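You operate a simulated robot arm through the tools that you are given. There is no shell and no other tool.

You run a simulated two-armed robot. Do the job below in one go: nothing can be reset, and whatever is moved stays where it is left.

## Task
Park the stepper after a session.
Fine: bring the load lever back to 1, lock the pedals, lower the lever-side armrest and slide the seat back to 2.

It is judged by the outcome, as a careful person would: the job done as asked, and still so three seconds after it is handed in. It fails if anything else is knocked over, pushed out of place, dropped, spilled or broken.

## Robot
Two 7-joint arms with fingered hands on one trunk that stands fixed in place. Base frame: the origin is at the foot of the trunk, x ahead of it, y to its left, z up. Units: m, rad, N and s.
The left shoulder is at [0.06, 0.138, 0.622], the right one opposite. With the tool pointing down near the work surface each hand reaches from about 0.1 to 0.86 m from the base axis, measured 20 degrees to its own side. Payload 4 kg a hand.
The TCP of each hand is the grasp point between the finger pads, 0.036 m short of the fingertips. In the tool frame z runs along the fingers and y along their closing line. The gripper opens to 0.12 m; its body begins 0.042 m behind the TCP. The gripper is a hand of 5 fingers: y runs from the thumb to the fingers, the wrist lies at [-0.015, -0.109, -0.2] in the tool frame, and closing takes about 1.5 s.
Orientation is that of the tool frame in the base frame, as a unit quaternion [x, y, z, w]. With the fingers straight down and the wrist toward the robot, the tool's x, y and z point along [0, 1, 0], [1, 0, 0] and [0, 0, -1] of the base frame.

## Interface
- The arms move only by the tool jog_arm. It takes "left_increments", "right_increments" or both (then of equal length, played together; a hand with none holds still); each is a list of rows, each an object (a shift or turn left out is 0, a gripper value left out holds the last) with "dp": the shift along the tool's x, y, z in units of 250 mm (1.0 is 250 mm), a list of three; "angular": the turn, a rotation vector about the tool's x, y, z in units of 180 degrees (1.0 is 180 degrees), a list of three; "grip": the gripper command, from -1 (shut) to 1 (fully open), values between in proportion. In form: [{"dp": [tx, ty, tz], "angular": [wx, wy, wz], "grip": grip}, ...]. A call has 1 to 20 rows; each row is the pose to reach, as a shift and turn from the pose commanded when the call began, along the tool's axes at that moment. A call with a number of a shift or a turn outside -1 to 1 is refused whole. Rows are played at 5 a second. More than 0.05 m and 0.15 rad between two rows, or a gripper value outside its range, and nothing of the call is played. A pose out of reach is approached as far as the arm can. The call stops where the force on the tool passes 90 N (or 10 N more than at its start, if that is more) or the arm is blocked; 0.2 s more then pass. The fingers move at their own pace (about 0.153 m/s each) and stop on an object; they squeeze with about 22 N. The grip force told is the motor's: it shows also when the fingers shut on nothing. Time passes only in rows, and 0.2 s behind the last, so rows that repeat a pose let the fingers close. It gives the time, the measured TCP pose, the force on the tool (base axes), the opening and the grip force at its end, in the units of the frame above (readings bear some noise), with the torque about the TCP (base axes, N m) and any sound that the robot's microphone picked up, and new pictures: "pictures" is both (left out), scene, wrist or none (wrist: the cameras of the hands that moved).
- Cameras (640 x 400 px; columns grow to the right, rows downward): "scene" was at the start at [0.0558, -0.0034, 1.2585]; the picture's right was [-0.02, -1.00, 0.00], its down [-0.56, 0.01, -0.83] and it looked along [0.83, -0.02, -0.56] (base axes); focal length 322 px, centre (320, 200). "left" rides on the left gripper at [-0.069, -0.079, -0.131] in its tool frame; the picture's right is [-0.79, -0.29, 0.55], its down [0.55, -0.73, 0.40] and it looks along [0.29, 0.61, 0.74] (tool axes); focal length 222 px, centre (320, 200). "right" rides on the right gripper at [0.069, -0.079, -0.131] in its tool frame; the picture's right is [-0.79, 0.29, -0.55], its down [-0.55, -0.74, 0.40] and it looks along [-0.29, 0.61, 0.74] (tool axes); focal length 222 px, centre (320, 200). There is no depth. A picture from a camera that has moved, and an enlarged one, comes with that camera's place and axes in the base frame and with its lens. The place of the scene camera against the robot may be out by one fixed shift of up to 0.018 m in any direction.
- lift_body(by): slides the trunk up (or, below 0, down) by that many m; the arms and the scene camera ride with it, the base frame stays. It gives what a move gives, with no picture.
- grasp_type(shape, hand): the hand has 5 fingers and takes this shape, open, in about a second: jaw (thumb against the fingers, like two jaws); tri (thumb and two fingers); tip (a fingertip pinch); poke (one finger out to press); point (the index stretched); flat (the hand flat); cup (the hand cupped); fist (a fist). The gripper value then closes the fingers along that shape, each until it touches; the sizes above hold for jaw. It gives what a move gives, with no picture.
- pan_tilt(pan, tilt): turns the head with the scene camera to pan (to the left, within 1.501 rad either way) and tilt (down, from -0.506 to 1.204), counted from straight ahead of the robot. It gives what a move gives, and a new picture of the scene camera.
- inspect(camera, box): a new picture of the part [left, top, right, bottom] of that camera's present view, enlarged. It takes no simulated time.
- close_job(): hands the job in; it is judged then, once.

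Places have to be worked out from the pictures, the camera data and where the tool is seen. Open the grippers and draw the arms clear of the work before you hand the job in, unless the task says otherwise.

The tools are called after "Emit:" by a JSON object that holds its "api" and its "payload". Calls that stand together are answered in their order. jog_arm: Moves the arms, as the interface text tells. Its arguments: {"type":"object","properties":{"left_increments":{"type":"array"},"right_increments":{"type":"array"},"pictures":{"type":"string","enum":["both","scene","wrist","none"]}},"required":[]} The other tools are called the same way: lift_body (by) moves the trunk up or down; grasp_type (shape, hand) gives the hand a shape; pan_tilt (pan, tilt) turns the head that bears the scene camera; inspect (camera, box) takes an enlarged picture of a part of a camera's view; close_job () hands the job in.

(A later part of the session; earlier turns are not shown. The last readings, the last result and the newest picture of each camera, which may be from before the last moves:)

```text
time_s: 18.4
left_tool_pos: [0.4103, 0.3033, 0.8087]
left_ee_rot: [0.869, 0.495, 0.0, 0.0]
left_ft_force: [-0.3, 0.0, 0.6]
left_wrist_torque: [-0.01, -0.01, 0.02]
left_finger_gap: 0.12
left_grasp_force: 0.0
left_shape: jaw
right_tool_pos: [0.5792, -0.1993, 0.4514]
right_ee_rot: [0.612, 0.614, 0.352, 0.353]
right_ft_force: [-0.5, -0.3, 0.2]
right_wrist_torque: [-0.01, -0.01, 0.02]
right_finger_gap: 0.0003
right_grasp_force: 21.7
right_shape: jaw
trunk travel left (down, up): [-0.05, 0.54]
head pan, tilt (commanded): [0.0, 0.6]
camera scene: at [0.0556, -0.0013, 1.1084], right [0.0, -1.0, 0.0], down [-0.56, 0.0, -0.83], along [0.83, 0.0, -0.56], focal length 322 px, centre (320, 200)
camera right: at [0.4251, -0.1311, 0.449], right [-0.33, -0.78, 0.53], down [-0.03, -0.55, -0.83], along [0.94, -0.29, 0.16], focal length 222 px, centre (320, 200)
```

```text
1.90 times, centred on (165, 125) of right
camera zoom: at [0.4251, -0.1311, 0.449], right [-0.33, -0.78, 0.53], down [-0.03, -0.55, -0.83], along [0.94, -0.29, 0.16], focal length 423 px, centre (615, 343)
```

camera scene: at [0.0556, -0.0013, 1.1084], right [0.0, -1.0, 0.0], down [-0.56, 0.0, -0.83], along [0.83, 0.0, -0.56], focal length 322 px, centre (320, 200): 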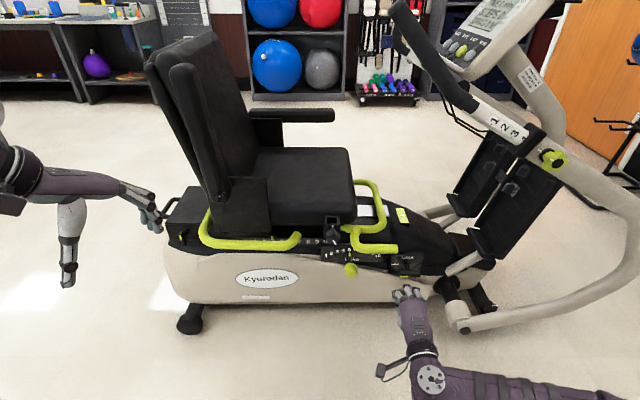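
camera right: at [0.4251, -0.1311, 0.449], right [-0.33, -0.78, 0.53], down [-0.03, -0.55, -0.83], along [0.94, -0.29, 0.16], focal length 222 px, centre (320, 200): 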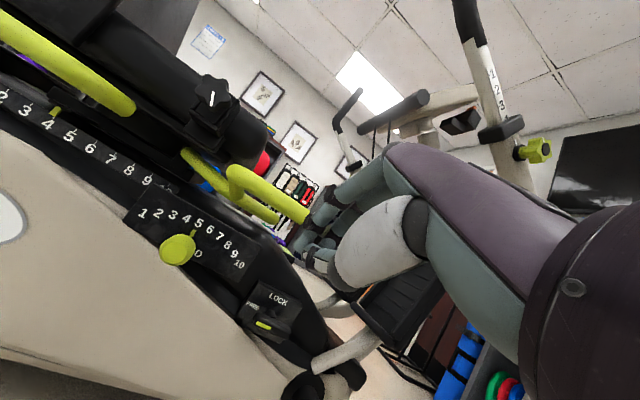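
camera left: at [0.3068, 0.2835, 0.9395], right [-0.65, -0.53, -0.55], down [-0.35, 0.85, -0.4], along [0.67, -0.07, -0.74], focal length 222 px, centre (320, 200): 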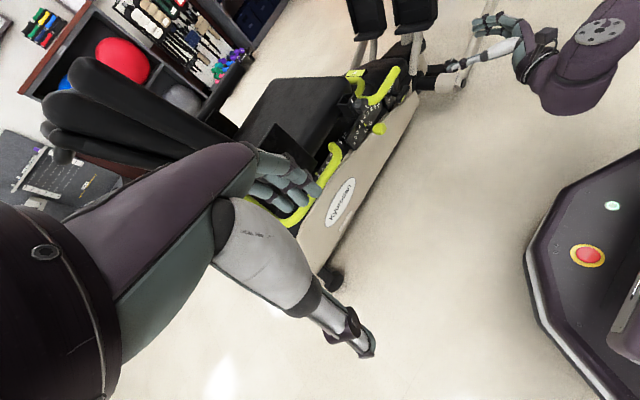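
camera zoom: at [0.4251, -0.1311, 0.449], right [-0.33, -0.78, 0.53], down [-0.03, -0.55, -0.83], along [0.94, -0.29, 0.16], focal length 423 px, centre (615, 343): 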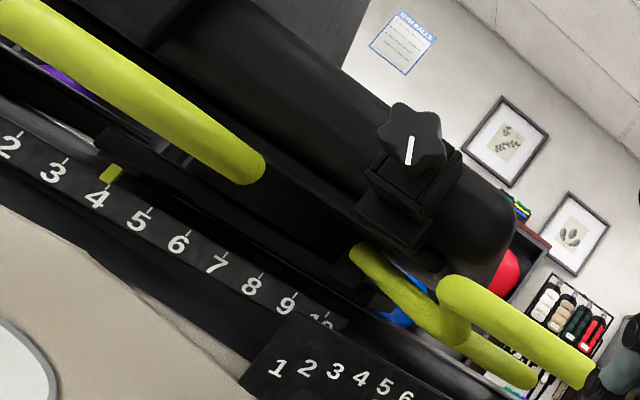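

Everything is clear: the shell's top edge is low enough (~0.287) and the yellow bar is above (~0.46). I'll flatten the hand to 15° down and bring the closed fingers to the right of the load knob, still short of it.

Emit:
{"api": "jog_arm", "payload": {"right_increments": [{"dp": [0.014, -0.014, 0.148], "angular": [-0.021, 0, 0], "grip": -1}, {"dp": [0.028, -0.029, 0.296], "angular": [-0.042, 0, 0], "grip": -1}, {"dp": [0.043, -0.043, 0.444], "angular": [-0.063, 0, 0], "grip": -1}, {"dp": [0.057, -0.058, 0.591], "angular": [-0.083, 0, 0], "grip": -1}], "pictures": "both"}}

```text
time_s: 19.4
left_tool_pos: [0.4101, 0.3038, 0.8091]
left_ee_rot: [0.868, 0.496, 0.0, 0.0]
left_ft_force: [-0.4, 0.3, -0.6]
left_wrist_torque: [0.01, 0.0, 0.03]
left_finger_gap: 0.12
left_grasp_force: 0.2
left_shape: jaw
right_tool_pos: [0.6935, -0.1952, 0.3713]
right_ee_rot: [0.561, 0.563, 0.429, 0.43]
right_ft_force: [-0.7, -0.2, -0.4]
right_wrist_torque: [0.03, 0.02, 0.03]
right_finger_gap: 0.0001
right_grasp_force: 22.5
right_shape: jaw
right hand out of reach, approached as far as the arm can: row 4
trunk travel left (down, up): [-0.05, 0.54]
head pan, tilt (commanded): [0.0, 0.6]
camera scene: at [0.0555, -0.0014, 1.1084], right [0.0, -1.0, 0.0], down [-0.56, 0.0, -0.83], along [0.83, 0.0, -0.56], focal length 322 px, centre (320, 200)
camera right: at [0.5456, -0.1255, 0.3304], right [-0.45, -0.78, 0.43], down [0.19, -0.55, -0.81], along [0.87, -0.28, 0.4], focal length 222 px, centre (320, 200)
```

scene: 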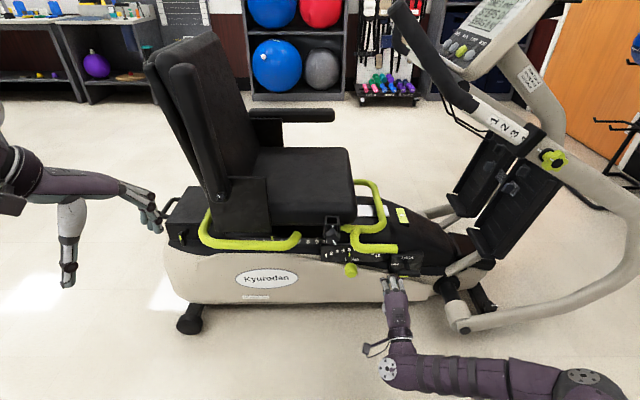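
right: 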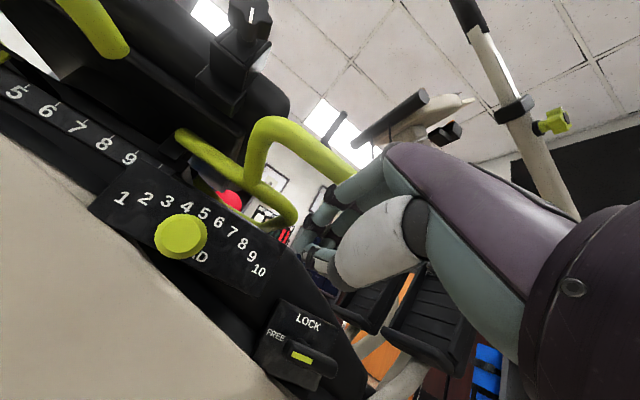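

Reach stopped slightly short again (wrist low relative to shoulder). Lowering the trunk the last 5 cm should help; at (0.694,-0.195) the hand has free space below it.

Emit:
{"api": "lift_body", "payload": {"by": -0.05}}

```text
time_s: 20.3
left_tool_pos: [0.4098, 0.3027, 0.7593]
left_ee_rot: [0.869, 0.495, 0.001, 0.0]
left_ft_force: [0.0, -0.1, -0.3]
left_wrist_torque: [-0.02, -0.04, 0.01]
left_finger_gap: 0.1197
left_grasp_force: 0.1
left_shape: jaw
right_tool_pos: [0.6938, -0.1958, 0.3211]
right_ee_rot: [0.561, 0.563, 0.429, 0.43]
right_ft_force: [0.9, -0.3, 0.8]
right_wrist_torque: [0.02, 0.04, -0.02]
right_finger_gap: 0.0
right_grasp_force: 22.3
right_shape: jaw
trunk travel left (down, up): [0.0, 0.59]
head pan, tilt (commanded): [0.0, 0.6]
```

The right TCP is now at (0.694,-0.196,0.321). I'll move forward to the right side of the knob at about (0.785,-0.18,0.33).

Emit:
{"api": "jog_arm", "payload": {"right_increments": [{"dp": [0.0, 0.06, 0.08]}, {"dp": [0.02, 0.1, 0.2]}, {"dp": [0.04, 0.13, 0.342]}], "pictures": "both"}}

```text
time_s: 21.1
left_tool_pos: [0.4092, 0.3039, 0.7582]
left_ee_rot: [0.869, 0.495, 0.0, 0.0]
left_ft_force: [0.3, 0.3, -0.5]
left_wrist_torque: [-0.04, 0.01, 0.02]
left_finger_gap: 0.1195
left_grasp_force: 0.0
left_shape: jaw
right_tool_pos: [0.7493, -0.211, 0.355]
right_ee_rot: [0.561, 0.563, 0.428, 0.429]
right_ft_force: [0.6, 1.1, 0.6]
right_wrist_torque: [-0.01, 0.04, -0.02]
right_finger_gap: 0.0
right_grasp_force: 21.7
right_shape: jaw
right hand out of reach, approached as far as the arm can: row 1, 2, 3
trunk travel left (down, up): [0.0, 0.59]
head pan, tilt (commanded): [0.0, 0.6]
camera scene: at [0.0557, -0.0013, 1.0583], right [0.0, -1.0, 0.0], down [-0.57, 0.0, -0.83], along [0.82, 0.0, -0.57], focal length 322 px, centre (320, 200)
camera right: at [0.6014, -0.1423, 0.3145], right [-0.45, -0.78, 0.43], down [0.19, -0.55, -0.81], along [0.87, -0.28, 0.4], focal length 222 px, centre (320, 200)
```

scene: 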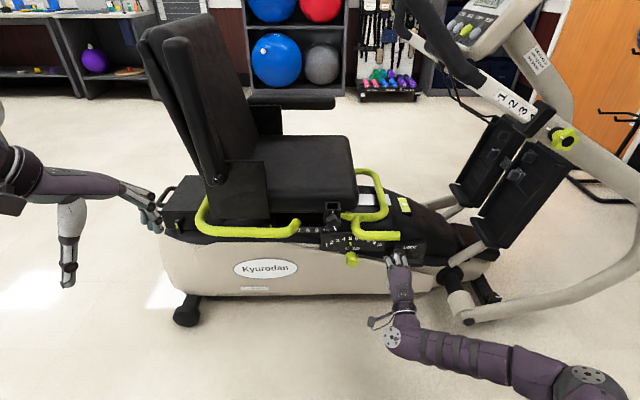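
right: 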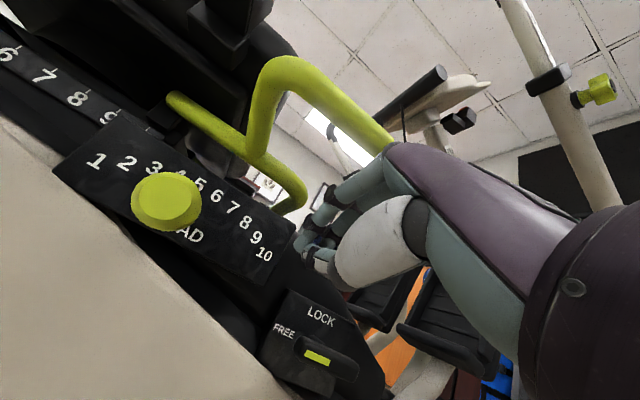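

Wrist bend is the limit here (forearm comes from the right). I'll yaw the palm-down hand ~50° left with 25° pitch so it lines up with the forearm, pulling back slightly while turning.

Emit:
{"api": "jog_arm", "payload": {"right_increments": [{"dp": [-0.03, -0.01, -0.05], "angular": [0.0074, 0.0373, -0.0136]}, {"dp": [-0.06, -0.02, -0.1], "angular": [0.0149, 0.0746, -0.0273]}, {"dp": [-0.09, -0.03, -0.15], "angular": [0.0223, 0.1119, -0.0409]}, {"dp": [-0.12, -0.036, -0.19], "angular": [0.0297, 0.1491, -0.0545]}, {"dp": [-0.15, -0.042, -0.233], "angular": [0.0371, 0.1864, -0.0681]}, {"dp": [-0.156, -0.042, -0.233], "angular": [0.0446, 0.2237, -0.0818]}, {"dp": [-0.156, -0.042, -0.233], "angular": [0.052, 0.261, -0.0954]}], "pictures": "wrist"}}

```text
time_s: 22.7
left_tool_pos: [0.4099, 0.3029, 0.7583]
left_ee_rot: [0.869, 0.495, 0.0, -0.001]
left_ft_force: [0.9, -0.4, -0.1]
left_wrist_torque: [0.02, -0.02, 0.0]
left_finger_gap: 0.1196
left_grasp_force: 0.1
left_shape: jaw
right_tool_pos: [0.6912, -0.2513, 0.3582]
right_ee_rot: [0.289, 0.794, 0.503, 0.182]
right_ft_force: [0.6, -0.2, 1.1]
right_wrist_torque: [0.0, 0.03, 0.01]
right_finger_gap: 0.0
right_grasp_force: 21.7
right_shape: jaw
trunk travel left (down, up): [0.0, 0.59]
head pan, tilt (commanded): [0.0, 0.6]
camera right: at [0.5396, -0.3231, 0.3453], right [0.37, -0.79, 0.5], down [0.45, -0.32, -0.84], along [0.82, 0.53, 0.24], focal length 222 px, centre (320, 200)
```

right: 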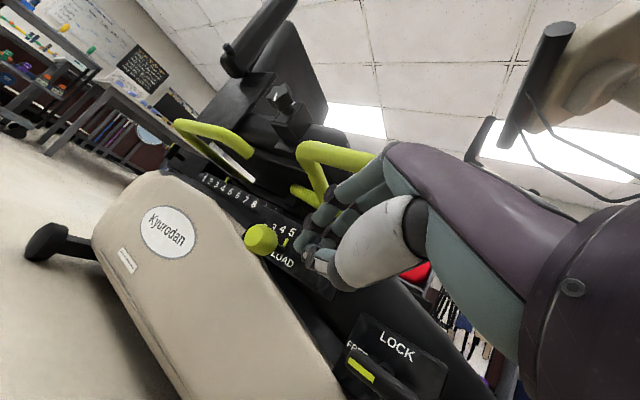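

That pose is reached without limits. Now I'll bring the closed fingertips just right of the knob, TCP ≈ (0.785,-0.195,0.337).

Emit:
{"api": "jog_arm", "payload": {"right_increments": [{"dp": [-0.036, 0.025, 0.102]}, {"dp": [-0.072, 0.05, 0.204]}, {"dp": [-0.108, 0.075, 0.306]}, {"dp": [-0.144, 0.101, 0.409]}], "pictures": "both"}}

```text
time_s: 23.7
left_tool_pos: [0.4097, 0.3019, 0.7587]
left_ee_rot: [0.869, 0.494, 0.0, 0.0]
left_ft_force: [-0.8, 0.0, -0.1]
left_wrist_torque: [-0.02, 0.02, 0.0]
left_finger_gap: 0.1196
left_grasp_force: 0.0
left_shape: jaw
right_tool_pos: [0.762, -0.2006, 0.3467]
right_ee_rot: [0.29, 0.794, 0.502, 0.183]
right_ft_force: [-0.5, 0.3, 0.3]
right_wrist_torque: [-0.02, -0.01, -0.01]
right_finger_gap: 0.0
right_grasp_force: 21.7
right_shape: jaw
right hand out of reach, approached as far as the arm can: row 4
trunk travel left (down, up): [0.0, 0.59]
head pan, tilt (commanded): [0.0, 0.6]
camera scene: at [0.0557, -0.0014, 1.0583], right [0.0, -1.0, 0.0], down [-0.57, 0.0, -0.83], along [0.83, 0.0, -0.57], focal length 322 px, centre (320, 200)
camera right: at [0.6107, -0.2732, 0.3336], right [0.36, -0.79, 0.5], down [0.45, -0.32, -0.84], along [0.82, 0.53, 0.24], focal length 222 px, centre (320, 200)
```

scene: 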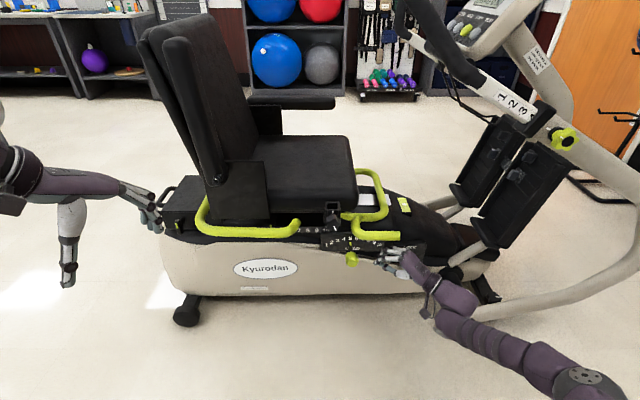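
right: 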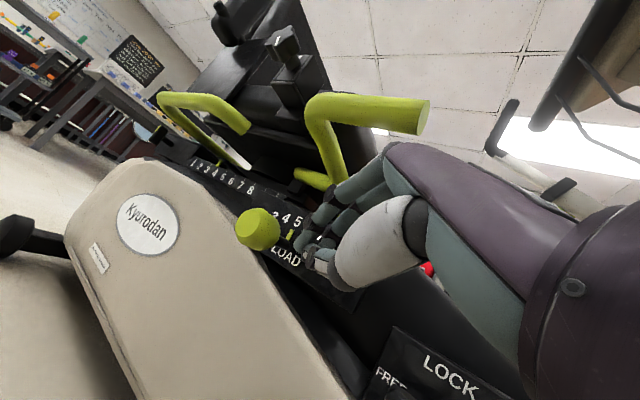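

The limit is sideways wrist deviation; a yaw of about 27° matches the forearm direction at this spot. I'll turn the hand back by 23° while easing to (0.79,-0.185,0.334), index finger just right of the knob.

Emit:
{"api": "jog_arm", "payload": {"right_increments": [{"dp": [0, 0, 0], "angular": [0, -0.0289, 0.0137]}, {"dp": [-0.015, 0.001, 0.04], "angular": [0, -0.0578, 0.0274]}, {"dp": [-0.03, 0.003, 0.085], "angular": [0, -0.0866, 0.041]}, {"dp": [-0.046, 0.005, 0.13], "angular": [0, -0.1155, 0.0547]}], "pictures": "both"}}

```text
time_s: 24.7
left_tool_pos: [0.4098, 0.3025, 0.7599]
left_ee_rot: [0.869, 0.496, 0.0, 0.0]
left_ft_force: [0.9, 0.9, -0.2]
left_wrist_torque: [-0.01, -0.02, 0.02]
left_finger_gap: 0.1198
left_grasp_force: 0.1
left_shape: jaw
right_tool_pos: [0.7886, -0.1858, 0.3362]
right_ee_rot: [0.442, 0.721, 0.456, 0.279]
right_ft_force: [-0.1, 0.6, 0.1]
right_wrist_torque: [0.02, 0.0, 0.04]
right_finger_gap: 0.0
right_grasp_force: 21.8
right_shape: jaw
trunk travel left (down, up): [0.0, 0.59]
head pan, tilt (commanded): [0.0, 0.6]
camera scene: at [0.0557, -0.0014, 1.0583], right [0.0, -1.0, 0.0], down [-0.56, 0.0, -0.83], along [0.83, 0.0, -0.56], focal length 322 px, centre (320, 200)
camera right: at [0.6217, -0.1928, 0.3214], right [0.03, -0.87, 0.5], down [0.29, -0.47, -0.84], along [0.96, 0.16, 0.24], focal length 222 px, centre (320, 200)
```

scene: 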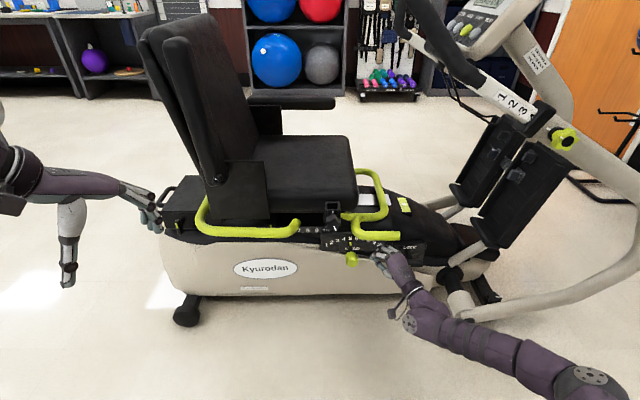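
right: 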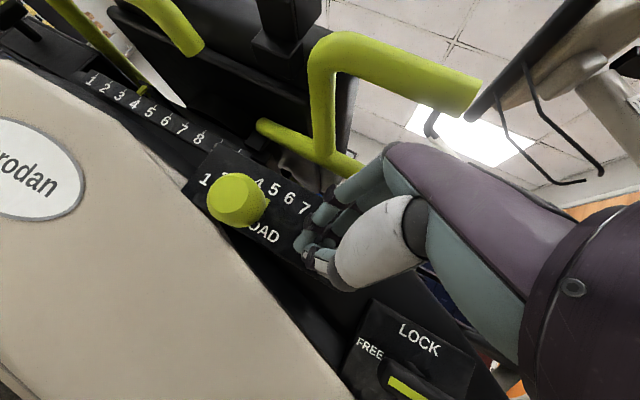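

The pose is reached with the index ~2 cm right of the knob. Now I push gently left by 4 cm and watch force and the pointer.

Emit:
{"api": "jog_arm", "payload": {"right_increments": [{"dp": [0.036, 0.008, 0.0165]}, {"dp": [0.0715, 0.0155, 0.033]}, {"dp": [0.107, 0.023, 0.0495]}, {"dp": [0.143, 0.031, 0.066]}], "pictures": "both"}}

```text
time_s: 25.7
left_tool_pos: [0.4112, 0.302, 0.7595]
left_ee_rot: [0.869, 0.496, 0.0, 0.0]
left_ft_force: [-0.1, -0.3, -0.5]
left_wrist_torque: [0.01, 0.02, -0.04]
left_finger_gap: 0.1196
left_grasp_force: 0.0
left_shape: jaw
right_tool_pos: [0.7784, -0.152, 0.342]
right_ee_rot: [0.442, 0.72, 0.457, 0.28]
right_ft_force: [-0.2, -0.2, -0.8]
right_wrist_torque: [0.0, -0.01, -0.01]
right_finger_gap: 0.0
right_grasp_force: 21.6
right_shape: jaw
right hand out of reach, approached as far as the arm can: row 2, 3, 4
trunk travel left (down, up): [0.0, 0.59]
head pan, tilt (commanded): [0.0, 0.6]
camera scene: at [0.0557, -0.0013, 1.0583], right [0.0, -1.0, 0.0], down [-0.57, 0.0, -0.83], along [0.83, 0.0, -0.57], focal length 322 px, centre (320, 200)
camera right: at [0.6104, -0.1605, 0.329], right [0.03, -0.87, 0.5], down [0.29, -0.47, -0.83], along [0.96, 0.17, 0.24], focal length 222 px, centre (320, 200)
```

scene: 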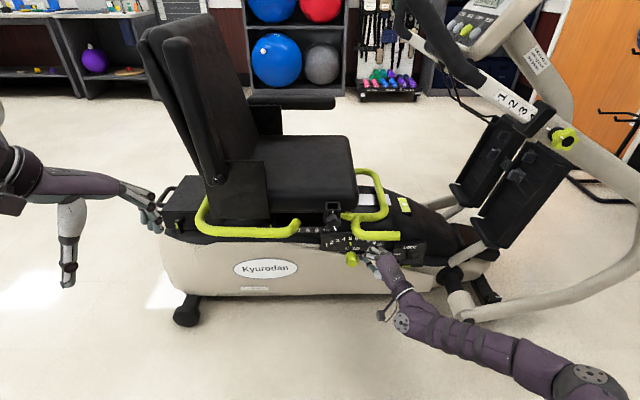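
right: 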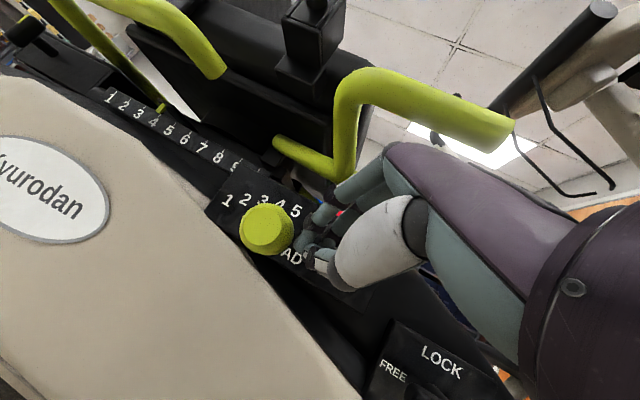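

Limit again at (0.778,-0.152,0.342), with no contact force yet. I'll look at the right arm's posture with the head camera to understand which joint is restricting it.

Emit:
{"api": "pan_tilt", "payload": {"pan": -0.7, "tilt": 1.1}}

```text
time_s: 26.8
left_tool_pos: [0.4103, 0.3026, 0.7588]
left_ee_rot: [0.868, 0.496, -0.001, 0.0]
left_ft_force: [0.2, -0.8, -0.5]
left_wrist_torque: [0.01, 0.0, -0.02]
left_finger_gap: 0.1197
left_grasp_force: 0.0
left_shape: jaw
right_tool_pos: [0.7778, -0.1528, 0.3436]
right_ee_rot: [0.442, 0.72, 0.456, 0.279]
right_ft_force: [0.2, 0.0, -0.3]
right_wrist_torque: [0.01, 0.0, -0.01]
right_finger_gap: 0.0002
right_grasp_force: 22.4
right_shape: jaw
trunk travel left (down, up): [0.0, 0.59]
head pan, tilt (commanded): [-0.7, 1.1]
camera scene: at [0.0157, -0.042, 1.0197], right [-0.64, -0.77, 0.0], down [-0.68, 0.57, -0.45], along [0.35, -0.29, -0.89], focal length 322 px, centre (320, 200)
```

scene: 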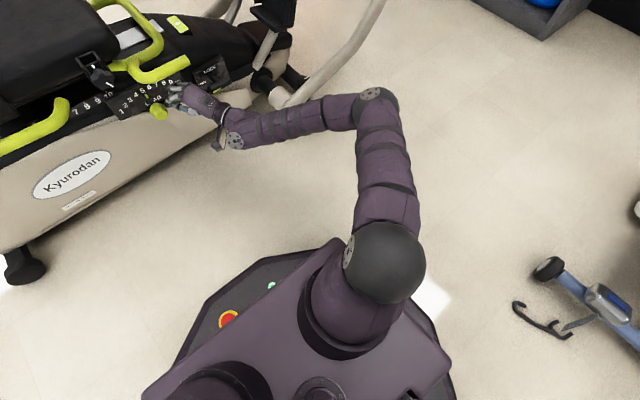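

I see the elbow is out to the right with the forearm pointing ~52° left, so the hand's yaw should be about 47° here; also the fingertips sit ~2 cm above the TCP line, so I should go lower. I'll yaw +20° and drop to z≈0.325, and point the head back at the panel.

Emit:
{"api": "jog_arm", "payload": {"right_increments": [{"dp": [-0.003, -0.015, 0.02], "angular": [0, 0.0335, -0.0159]}, {"dp": [-0.006, -0.03, 0.04], "angular": [0, 0.067, -0.0319]}, {"dp": [-0.009, -0.046, 0.062], "angular": [0, 0.1005, -0.0478]}], "pictures": "wrist"}}

Emit:
{"api": "pan_tilt", "payload": {"pan": -0.1, "tilt": 0.7}}

```text
time_s: 27.6
left_tool_pos: [0.4095, 0.3024, 0.7587]
left_ee_rot: [0.869, 0.496, 0.0, 0.0]
left_ft_force: [0.0, 0.1, 0.4]
left_wrist_torque: [-0.03, -0.02, 0.03]
left_finger_gap: 0.1198
left_grasp_force: 0.0
left_shape: jaw
right_tool_pos: [0.7579, -0.1611, 0.3426]
right_ee_rot: [0.31, 0.787, 0.497, 0.195]
right_ft_force: [0.1, -0.6, -0.2]
right_wrist_torque: [-0.01, 0.02, -0.01]
right_finger_gap: 0.0
right_grasp_force: 21.8
right_shape: jaw
right hand out of reach, approached as far as the arm can: row 1, 2, 3
trunk travel left (down, up): [0.0, 0.59]
head pan, tilt (commanded): [-0.7, 1.1]
camera right: at [0.6023, -0.2245, 0.3286], right [0.32, -0.81, 0.5], down [0.43, -0.34, -0.83], along [0.84, 0.48, 0.24], focal length 222 px, centre (320, 200)
```

right: 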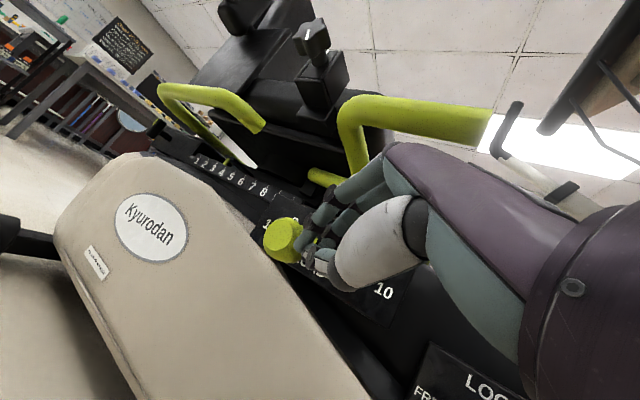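

```text
time_s: 28.6
left_tool_pos: [0.4098, 0.3026, 0.7579]
left_ee_rot: [0.869, 0.494, 0.0, -0.001]
left_ft_force: [-0.6, 0.1, 0.0]
left_wrist_torque: [0.0, 0.01, 0.03]
left_finger_gap: 0.1198
left_grasp_force: 0.1
left_shape: jaw
right_tool_pos: [0.7574, -0.1602, 0.3435]
right_ee_rot: [0.311, 0.786, 0.497, 0.197]
right_ft_force: [-0.1, -0.4, 0.2]
right_wrist_torque: [-0.01, -0.03, 0.0]
right_finger_gap: 0.0001
right_grasp_force: 22.1
right_shape: jaw
trunk travel left (down, up): [0.0, 0.59]
head pan, tilt (commanded): [-0.099, 0.7]
camera scene: at [0.0518, -0.0098, 1.0496], right [-0.1, -0.99, 0.0], down [-0.64, 0.06, -0.76], along [0.76, -0.08, -0.64], focal length 322 px, centre (320, 200)
```

scene: 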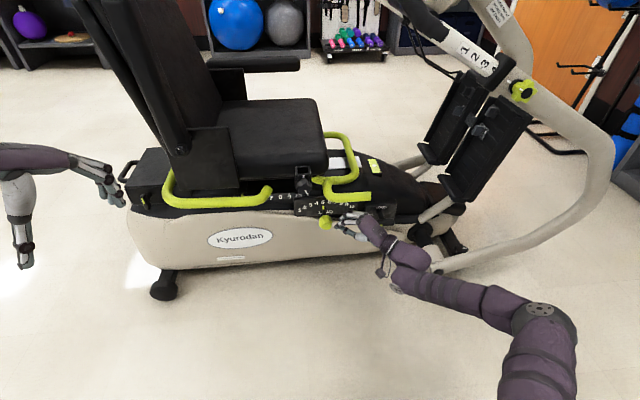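

The elbow seems stuck at one place (~(0.32,-0.43,0.52)), so the arm posture is what limits me. I'll retreat the right hand back to the simple fingers-down orientation to reset its posture, then look at the arm again.

Emit:
{"api": "jog_arm", "payload": {"right_increments": [{"dp": [0, 0, -0.1]}, {"dp": [0, 0, -0.25]}, {"dp": [0, 0.05, -0.4], "angular": [0.02, 0, 0]}, {"dp": [0, 0.1, -0.55], "angular": [0.06, 0, 0]}, {"dp": [0, 0.15, -0.6], "angular": [0.1, 0, 0]}, {"dp": [0, 0.2, -0.65], "angular": [0.14, 0, 0]}, {"dp": [0, 0.25, -0.7], "angular": [0.18, 0, 0]}, {"dp": [0, 0.3, -0.75], "angular": [0.22, 0, 0]}, {"dp": [0, 0.35, -0.8], "angular": [0.26, 0, 0]}, {"dp": [0, 0.4, -0.8], "angular": [0.3, 0, 0]}, {"dp": [0, 0.4, -0.8], "angular": [0.34, 0, 0]}, {"dp": [0, 0.4, -0.8], "angular": [0.36, 0, 0]}], "pictures": "none"}}

Emit:
{"api": "pan_tilt", "payload": {"pan": -0.7, "tilt": 1.0}}

```text
time_s: 31.2
left_tool_pos: [0.4102, 0.3025, 0.7594]
left_ee_rot: [0.869, 0.494, 0.0, -0.001]
left_ft_force: [-1.2, -0.1, 0.3]
left_wrist_torque: [-0.02, -0.02, -0.01]
left_finger_gap: 0.1195
left_grasp_force: 0.0
left_shape: jaw
right_tool_pos: [0.602, -0.2847, 0.51]
right_ee_rot: [0.369, 0.928, 0.047, 0.023]
right_ft_force: [-1.0, -0.8, 0.1]
right_wrist_torque: [0.0, -0.01, -0.01]
right_finger_gap: 0.0001
right_grasp_force: 22.3
right_shape: jaw
right hand out of reach, approached as far as the arm can: row 9, 10, 11, 12
trunk travel left (down, up): [0.0, 0.59]
head pan, tilt (commanded): [-0.099, 0.7]
```

```text
time_s: 32.2
left_tool_pos: [0.4095, 0.3034, 0.7593]
left_ee_rot: [0.869, 0.496, 0.0, 0.0]
left_ft_force: [-0.3, 1.4, 0.4]
left_wrist_torque: [0.0, 0.01, -0.01]
left_finger_gap: 0.12
left_grasp_force: 0.0
left_shape: jaw
right_tool_pos: [0.6036, -0.284, 0.5096]
right_ee_rot: [0.367, 0.929, 0.049, 0.024]
right_ft_force: [0.3, -0.1, 0.4]
right_wrist_torque: [-0.01, 0.01, 0.0]
right_finger_gap: 0.0
right_grasp_force: 21.6
right_shape: jaw
trunk travel left (down, up): [0.0, 0.59]
head pan, tilt (commanded): [-0.7, 1.0]
camera scene: at [0.0206, -0.0462, 1.0263], right [-0.64, -0.77, 0.0], down [-0.64, 0.54, -0.54], along [0.41, -0.35, -0.84], focal length 322 px, centre (320, 200)
```

scene: 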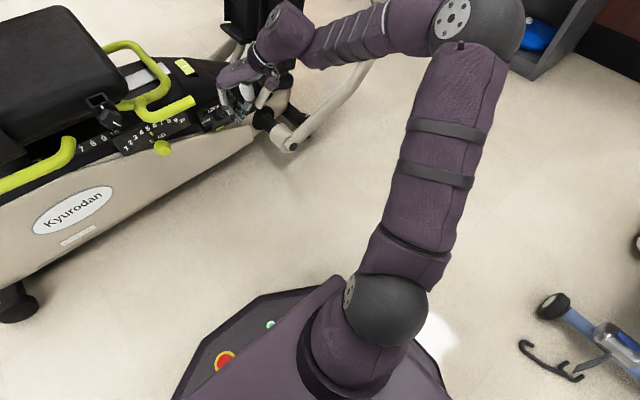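

With fingers down the elbow rises high; low, forward reaches are the hard ones. A stretched index finger would give several extra cm of reach, so I'll try the "point" shape and look at it.

Emit:
{"api": "grasp_type", "payload": {"hand": "right", "shape": "point"}}

Emit:
{"api": "inspect", "payload": {"camera": "right", "box": [0, 0, 640, 400]}}

Emit:
{"api": "inspect", "payload": {"camera": "scene", "box": [180, 20, 340, 140]}}

```text
time_s: 33.1
left_tool_pos: [0.4109, 0.3026, 0.7589]
left_ee_rot: [0.869, 0.496, 0.0, 0.0]
left_ft_force: [0.2, -0.1, -0.8]
left_wrist_torque: [-0.01, -0.01, 0.01]
left_finger_gap: 0.1196
left_grasp_force: 0.1
left_shape: jaw
right_tool_pos: [0.603, -0.283, 0.5085]
right_ee_rot: [0.368, 0.928, 0.049, 0.024]
right_ft_force: [0.7, 0.3, 0.4]
right_wrist_torque: [-0.02, 0.02, 0.0]
right_finger_gap: 0.1142
right_grasp_force: 0.1
right_shape: point
trunk travel left (down, up): [0.0, 0.59]
head pan, tilt (commanded): [-0.7, 1.0]
```

```text
1.00 times, centred on (320, 200) of right (not enlarged: the box is as wide or as high as the picture)
camera zoom: at [0.4867, -0.3025, 0.6324], right [0.73, -0.37, 0.58], down [-0.07, -0.88, -0.47], along [0.68, 0.3, -0.66], focal length 222 px, centre (320, 200)
```

zoom: 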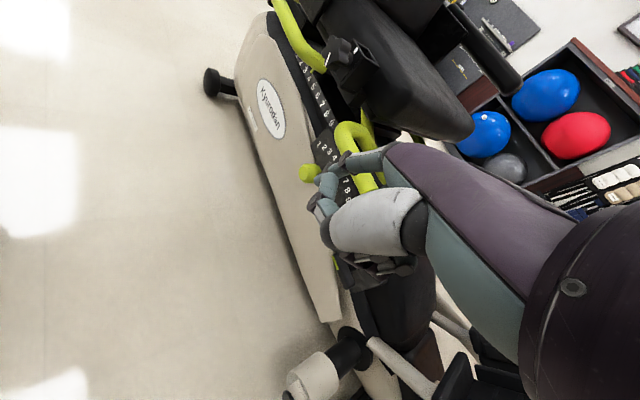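

```text
3.33 times, centred on (260, 80) of scene
camera zoom: at [0.0206, -0.0462, 1.0263], right [-0.64, -0.76, 0.0], down [-0.64, 0.54, -0.54], along [0.41, -0.35, -0.84], focal length 1074 px, centre (520, 600)
```

zoom: 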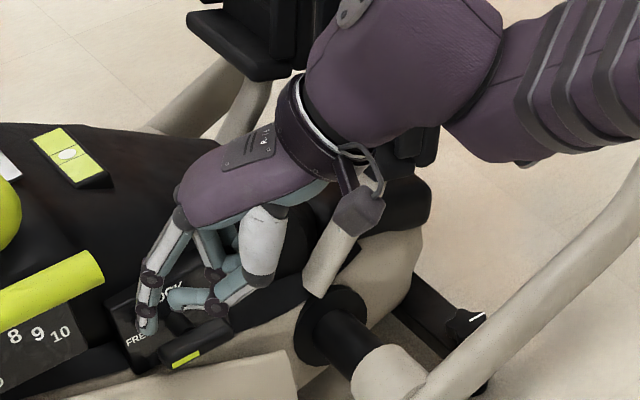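

I'll zoom in to locate the stretched index tip relative to the tool.

Emit:
{"api": "inspect", "payload": {"camera": "right", "box": [290, 130, 410, 210]}}

Emit:
{"api": "inspect", "payload": {"camera": "scene", "box": [200, 60, 280, 120]}}

```text
5.00 times, centred on (350, 170) of right
camera zoom: at [0.4867, -0.3025, 0.6324], right [0.73, -0.37, 0.58], down [-0.07, -0.88, -0.47], along [0.68, 0.3, -0.66], focal length 1111 px, centre (170, 350)
```

zoom: 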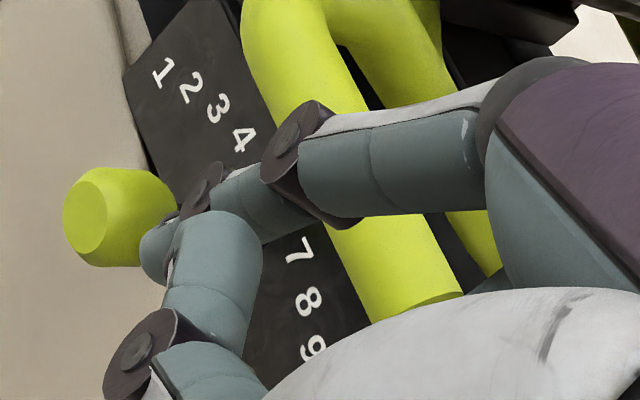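

```text
6.67 times, centred on (240, 90) of scene
camera zoom: at [0.0206, -0.0462, 1.0263], right [-0.64, -0.76, 0.0], down [-0.64, 0.54, -0.54], along [0.41, -0.35, -0.84], focal length 2148 px, centre (853, 933)
```

zoom: 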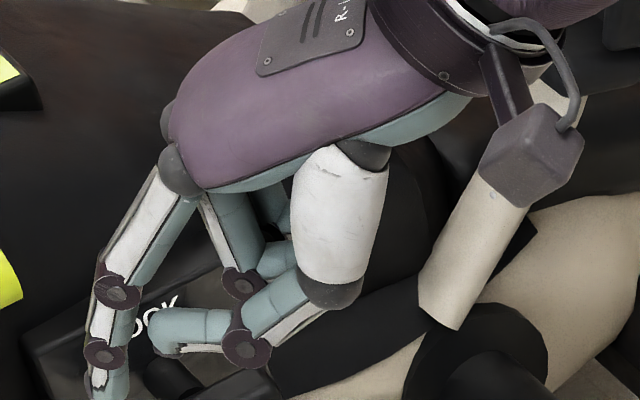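

In "point", the index tip sits at about tool (0.022, 0.069, 0.03). With 45° pitch this gives the longest, higher-wrist reach under the yellow bar. I'll rotate to 45° pitch and lower in free space.

Emit:
{"api": "jog_arm", "payload": {"right_increments": [{"dp": [0, -0.008, 0.08], "angular": [-0.0426, 0, 0]}, {"dp": [0, -0.016, 0.17], "angular": [-0.0852, 0, 0]}, {"dp": [0, -0.025, 0.26], "angular": [-0.1278, 0, 0]}, {"dp": [0, -0.034, 0.34], "angular": [-0.1704, 0, 0]}, {"dp": [0, -0.043, 0.43], "angular": [-0.213, 0, 0]}], "pictures": "wrist"}}

Emit:
{"api": "pan_tilt", "payload": {"pan": -0.2, "tilt": 0.75}}

```text
time_s: 34.3
left_tool_pos: [0.4095, 0.3029, 0.7596]
left_ee_rot: [0.869, 0.495, 0.001, 0.0]
left_ft_force: [-0.2, 0.8, 0.1]
left_wrist_torque: [-0.03, -0.05, -0.01]
left_finger_gap: 0.1199
left_grasp_force: 0.0
left_shape: jaw
right_tool_pos: [0.6032, -0.2825, 0.4006]
right_ee_rot: [0.34, 0.86, 0.351, 0.145]
right_ft_force: [-0.4, 0.9, 0.2]
right_wrist_torque: [-0.04, 0.01, 0.0]
right_finger_gap: 0.1142
right_grasp_force: 0.1
right_shape: point
trunk travel left (down, up): [0.0, 0.59]
head pan, tilt (commanded): [-0.7, 1.0]
camera right: at [0.4501, -0.3435, 0.4394], right [0.45, -0.66, 0.6], down [0.24, -0.56, -0.79], along [0.86, 0.5, -0.09], focal length 222 px, centre (320, 200)
```

right: 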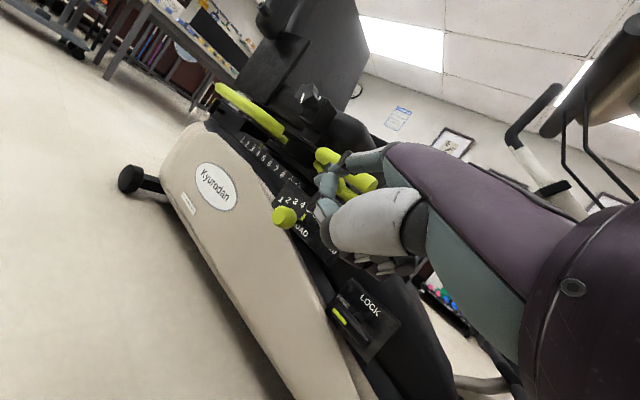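

```text
time_s: 35.2
left_tool_pos: [0.4106, 0.302, 0.759]
left_ee_rot: [0.868, 0.496, 0.0, 0.0]
left_ft_force: [-0.1, -0.3, -0.4]
left_wrist_torque: [0.01, -0.02, -0.03]
left_finger_gap: 0.1198
left_grasp_force: 0.1
left_shape: jaw
right_tool_pos: [0.6026, -0.2822, 0.4007]
right_ee_rot: [0.34, 0.861, 0.35, 0.143]
right_ft_force: [0.0, 0.2, 0.1]
right_wrist_torque: [-0.02, -0.01, 0.01]
right_finger_gap: 0.1143
right_grasp_force: 0.0
right_shape: point
trunk travel left (down, up): [0.0, 0.59]
head pan, tilt (commanded): [-0.201, 0.75]
camera scene: at [0.0484, -0.0179, 1.0454], right [-0.2, -0.98, 0.0], down [-0.67, 0.14, -0.73], along [0.72, -0.15, -0.68], focal length 322 px, centre (320, 200)
```

scene: 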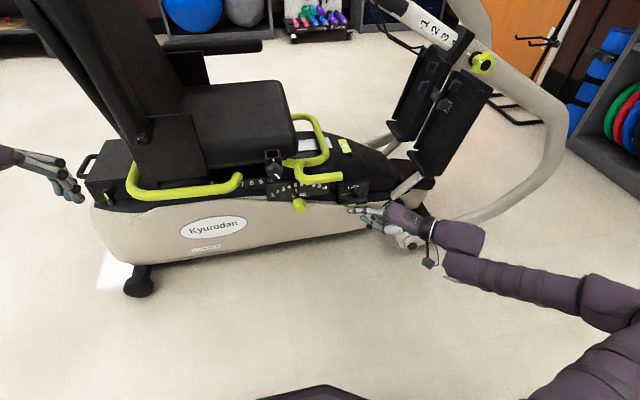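

Reached; index tip computed at ≈(0.635,-0.216,0.428), matching the picture. I'll go 60% of the way to the right side of the knob, with slight yaw adjustment, and check clearances.

Emit:
{"api": "jog_arm", "payload": {"right_increments": [{"dp": [-0.052, 0.026, 0.131], "angular": [0, -0.0137, 0.0138]}, {"dp": [-0.104, 0.053, 0.262], "angular": [0, -0.0273, 0.0276]}, {"dp": [-0.155, 0.079, 0.392], "angular": [0, -0.041, 0.0414]}], "pictures": "both"}}

```text
time_s: 36.0
left_tool_pos: [0.4095, 0.303, 0.7599]
left_ee_rot: [0.869, 0.494, 0.0, 0.0]
left_ft_force: [-0.4, 0.6, 0.3]
left_wrist_torque: [-0.05, -0.03, 0.02]
left_finger_gap: 0.1195
left_grasp_force: 0.0
left_shape: jaw
right_tool_pos: [0.6896, -0.2502, 0.3439]
right_ee_rot: [0.417, 0.826, 0.337, 0.175]
right_ft_force: [-0.2, -0.6, 0.4]
right_wrist_torque: [-0.05, -0.01, -0.02]
right_finger_gap: 0.1141
right_grasp_force: 0.1
right_shape: point
trunk travel left (down, up): [0.0, 0.59]
head pan, tilt (commanded): [-0.201, 0.75]
camera scene: at [0.0483, -0.0178, 1.0455], right [-0.2, -0.98, 0.0], down [-0.67, 0.14, -0.73], along [0.72, -0.15, -0.68], focal length 322 px, centre (320, 200)
camera right: at [0.5275, -0.2821, 0.3831], right [0.32, -0.73, 0.6], down [0.13, -0.59, -0.79], along [0.94, 0.33, -0.09], focal length 222 px, centre (320, 200)
```

scene: 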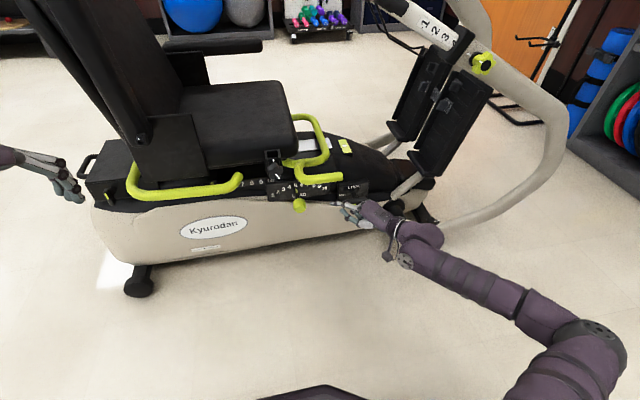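
right: 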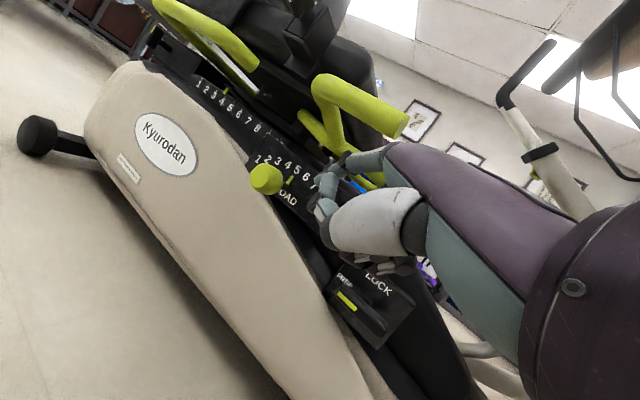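

No limits hit; tip now at ≈(0.733,-0.191,0.371), well below the yellow bar. I'll continue to just right of the knob.

Emit:
{"api": "jog_arm", "payload": {"right_increments": [{"dp": [-0.016, 0.031, 0.098]}, {"dp": [-0.031, 0.062, 0.197]}, {"dp": [-0.047, 0.093, 0.295]}], "pictures": "both"}}

Emit:
{"api": "inspect", "payload": {"camera": "right", "box": [220, 100, 420, 225]}}

```text
time_s: 36.8
left_tool_pos: [0.4108, 0.3031, 0.7605]
left_ee_rot: [0.869, 0.495, 0.0, 0.0]
left_ft_force: [-0.5, 0.0, 0.5]
left_wrist_torque: [0.02, 0.02, 0.0]
left_finger_gap: 0.1198
left_grasp_force: 0.1
left_shape: jaw
right_tool_pos: [0.7516, -0.2209, 0.3074]
right_ee_rot: [0.417, 0.826, 0.337, 0.176]
right_ft_force: [0.4, 0.2, 0.1]
right_wrist_torque: [0.05, 0.0, 0.02]
right_finger_gap: 0.1145
right_grasp_force: 0.0
right_shape: point
trunk travel left (down, up): [0.0, 0.59]
head pan, tilt (commanded): [-0.201, 0.75]
camera scene: at [0.0483, -0.0179, 1.0455], right [-0.2, -0.98, 0.0], down [-0.67, 0.14, -0.73], along [0.72, -0.15, -0.68], focal length 322 px, centre (320, 200)
camera right: at [0.5903, -0.2517, 0.3466], right [0.32, -0.73, 0.6], down [0.13, -0.59, -0.79], along [0.94, 0.33, -0.09], focal length 222 px, centre (320, 200)
```

scene: 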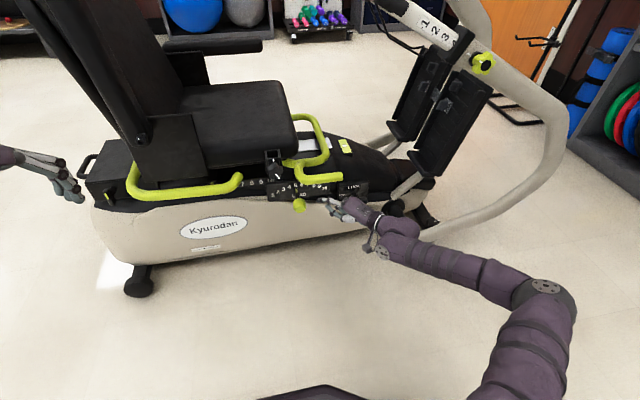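
right: 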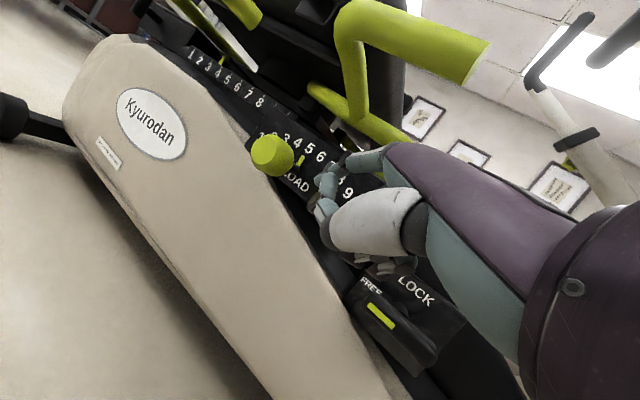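

```text
3.20 times, centred on (320, 162) of right
camera zoom: at [0.5903, -0.2517, 0.3466], right [0.32, -0.73, 0.6], down [0.13, -0.59, -0.79], along [0.94, 0.33, -0.09], focal length 711 px, centre (320, 320)
```

zoom: 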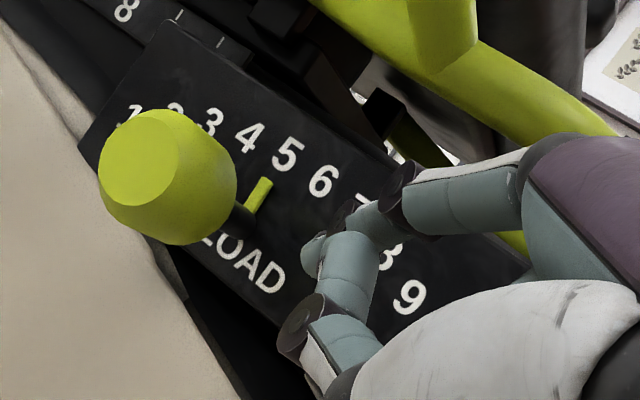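

The index tip is beside the knob at about (0.795,-0.165,0.34), a ~3 cm gap. Now I push left by 5 cm and watch.

Emit:
{"api": "jog_arm", "payload": {"right_increments": [{"dp": [0.04, 0.021, 0.0205]}, {"dp": [0.08, 0.0425, 0.041]}, {"dp": [0.12, 0.064, 0.0615]}, {"dp": [0.161, 0.085, 0.082]}], "pictures": "wrist"}}

Emit:
{"api": "inspect", "payload": {"camera": "right", "box": [220, 100, 420, 225]}}

```text
time_s: 37.8
left_tool_pos: [0.4099, 0.3013, 0.7597]
left_ee_rot: [0.869, 0.494, 0.0, -0.001]
left_ft_force: [1.0, 0.5, -0.2]
left_wrist_torque: [-0.04, 0.0, -0.02]
left_finger_gap: 0.1199
left_grasp_force: 0.1
left_shape: jaw
right_tool_pos: [0.7519, -0.1718, 0.3086]
right_ee_rot: [0.418, 0.825, 0.336, 0.177]
right_ft_force: [-0.4, -4.0, 1.9]
right_wrist_torque: [0.27, -0.1, -0.28]
right_finger_gap: 0.1141
right_grasp_force: 0.0
right_shape: point
trunk travel left (down, up): [0.0, 0.59]
head pan, tilt (commanded): [-0.201, 0.75]
camera right: at [0.5901, -0.2032, 0.347], right [0.32, -0.73, 0.6], down [0.13, -0.59, -0.79], along [0.94, 0.33, -0.09], focal length 222 px, centre (320, 200)
```

right: 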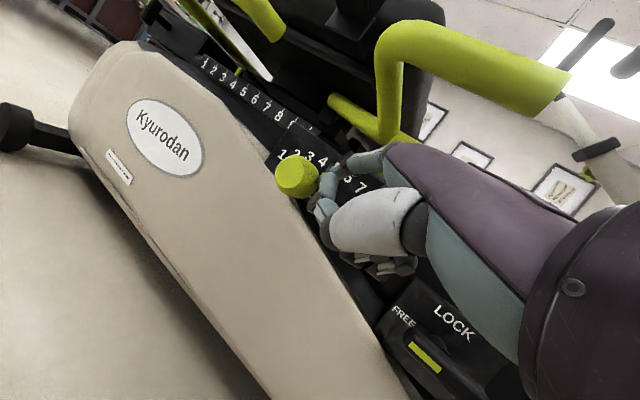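

```text
3.20 times, centred on (320, 162) of right
camera zoom: at [0.5901, -0.2032, 0.347], right [0.32, -0.73, 0.6], down [0.13, -0.59, -0.79], along [0.94, 0.33, -0.09], focal length 711 px, centre (320, 320)
```

zoom: 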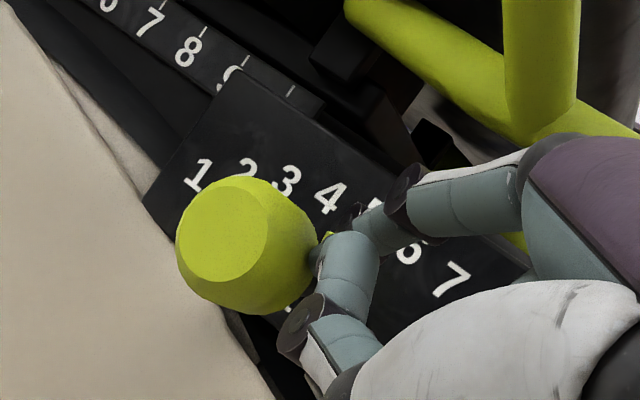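

Light contact (−4 N in y) has begun. I'll check the pointer from the scene camera.

Emit:
{"api": "inspect", "payload": {"camera": "scene", "box": [250, 150, 370, 225]}}

```text
5.33 times, centred on (310, 188) of scene
camera zoom: at [0.0483, -0.0181, 1.0455], right [-0.2, -0.98, 0.0], down [-0.67, 0.14, -0.73], along [0.72, -0.15, -0.68], focal length 1719 px, centre (373, 267)
```

zoom: 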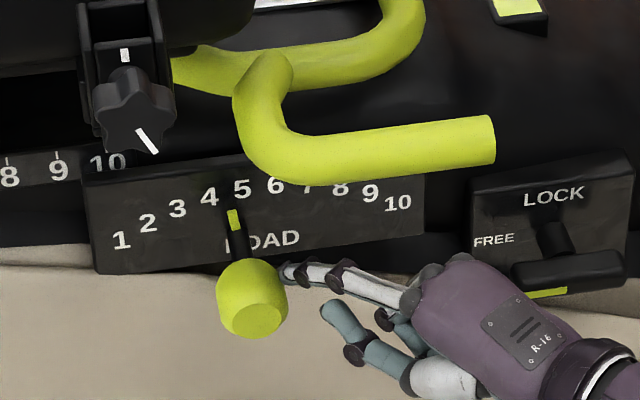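

The lever has started moving (pointer between 4 and 5). I'll push another 4 cm left, lowering slightly to follow the arc.

Emit:
{"api": "jog_arm", "payload": {"right_increments": [{"dp": [0.032, 0.0128, 0.0207]}, {"dp": [0.0645, 0.0255, 0.0415]}, {"dp": [0.097, 0.038, 0.062]}, {"dp": [0.129, 0.051, 0.083]}], "pictures": "none"}}

Emit:
{"api": "inspect", "payload": {"camera": "scene", "box": [250, 150, 370, 225]}}

Emit:
{"api": "inspect", "payload": {"camera": "right", "box": [220, 100, 420, 225]}}

```text
time_s: 38.8
left_tool_pos: [0.4102, 0.3034, 0.7593]
left_ee_rot: [0.869, 0.495, 0.0, 0.0]
left_ft_force: [-0.5, -0.2, -0.2]
left_wrist_torque: [0.02, 0.03, 0.01]
left_finger_gap: 0.1198
left_grasp_force: 0.1
left_shape: jaw
right_tool_pos: [0.7505, -0.1295, 0.3031]
right_ee_rot: [0.417, 0.826, 0.336, 0.175]
right_ft_force: [-0.5, -0.2, 0.2]
right_wrist_torque: [0.05, -0.02, 0.01]
right_finger_gap: 0.1143
right_grasp_force: 0.1
right_shape: point
trunk travel left (down, up): [0.0, 0.59]
head pan, tilt (commanded): [-0.201, 0.75]
```

```text
5.33 times, centred on (310, 188) of scene
camera zoom: at [0.0485, -0.0178, 1.0454], right [-0.2, -0.98, 0.0], down [-0.67, 0.14, -0.73], along [0.72, -0.15, -0.68], focal length 1719 px, centre (373, 267)
```

zoom: 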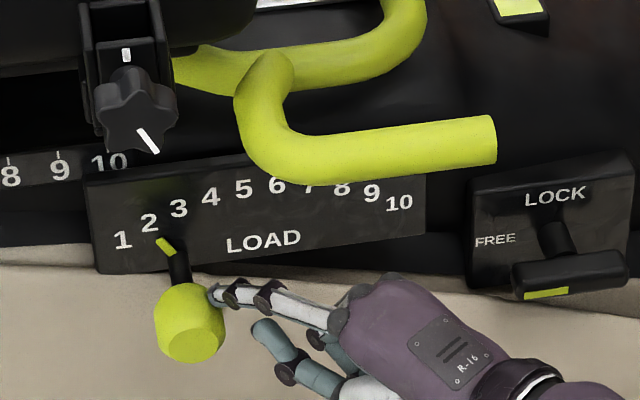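

```text
3.20 times, centred on (320, 162) of right
camera zoom: at [0.5897, -0.1615, 0.3403], right [0.32, -0.73, 0.6], down [0.13, -0.59, -0.79], along [0.94, 0.33, -0.09], focal length 711 px, centre (320, 320)
```

zoom: 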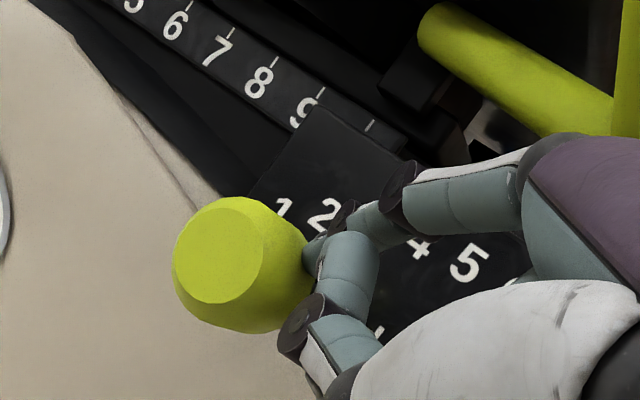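

The pointer now stands at about 2. One more step of ~2 cm left and slightly down.

Emit:
{"api": "jog_arm", "payload": {"right_increments": [{"dp": [0.022, 0.004, 0.0185]}, {"dp": [0.043, 0.0077, 0.037]}, {"dp": [0.0645, 0.0115, 0.0556]}], "pictures": "none"}}

Emit:
{"api": "inspect", "payload": {"camera": "scene", "box": [250, 150, 370, 225]}}

Emit:
{"api": "inspect", "payload": {"camera": "right", "box": [220, 100, 420, 225]}}

```text
time_s: 39.6
left_tool_pos: [0.4101, 0.3027, 0.7604]
left_ee_rot: [0.869, 0.494, 0.0, 0.0]
left_ft_force: [-0.1, -0.5, 0.1]
left_wrist_torque: [0.0, 0.01, -0.01]
left_finger_gap: 0.12
left_grasp_force: 0.1
left_shape: jaw
right_tool_pos: [0.7514, -0.1121, 0.2953]
right_ee_rot: [0.418, 0.825, 0.336, 0.177]
right_ft_force: [-5.0, -6.5, 4.1]
right_wrist_torque: [0.44, -0.34, -0.06]
right_finger_gap: 0.1143
right_grasp_force: 0.0
right_shape: point
trunk travel left (down, up): [0.0, 0.59]
head pan, tilt (commanded): [-0.201, 0.75]
```

```text
5.33 times, centred on (310, 188) of scene
camera zoom: at [0.048, -0.0181, 1.0456], right [-0.2, -0.98, 0.0], down [-0.67, 0.14, -0.73], along [0.72, -0.15, -0.68], focal length 1719 px, centre (373, 267)
```

zoom: 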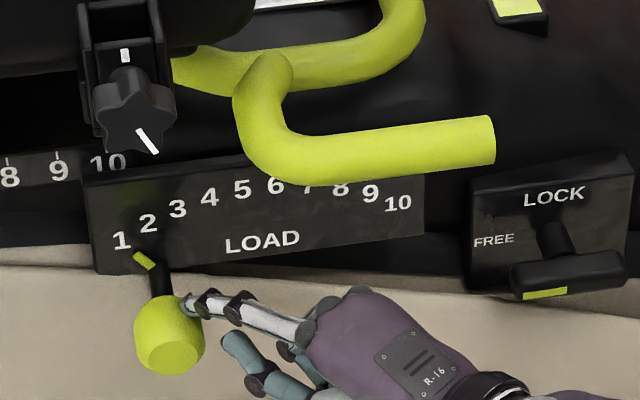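

```text
3.20 times, centred on (320, 162) of right
camera zoom: at [0.59, -0.1434, 0.3333], right [0.32, -0.73, 0.6], down [0.13, -0.59, -0.79], along [0.94, 0.33, -0.09], focal length 711 px, centre (320, 320)
```

zoom: 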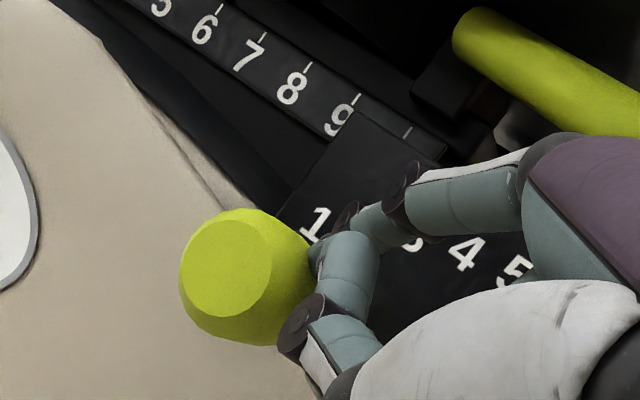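

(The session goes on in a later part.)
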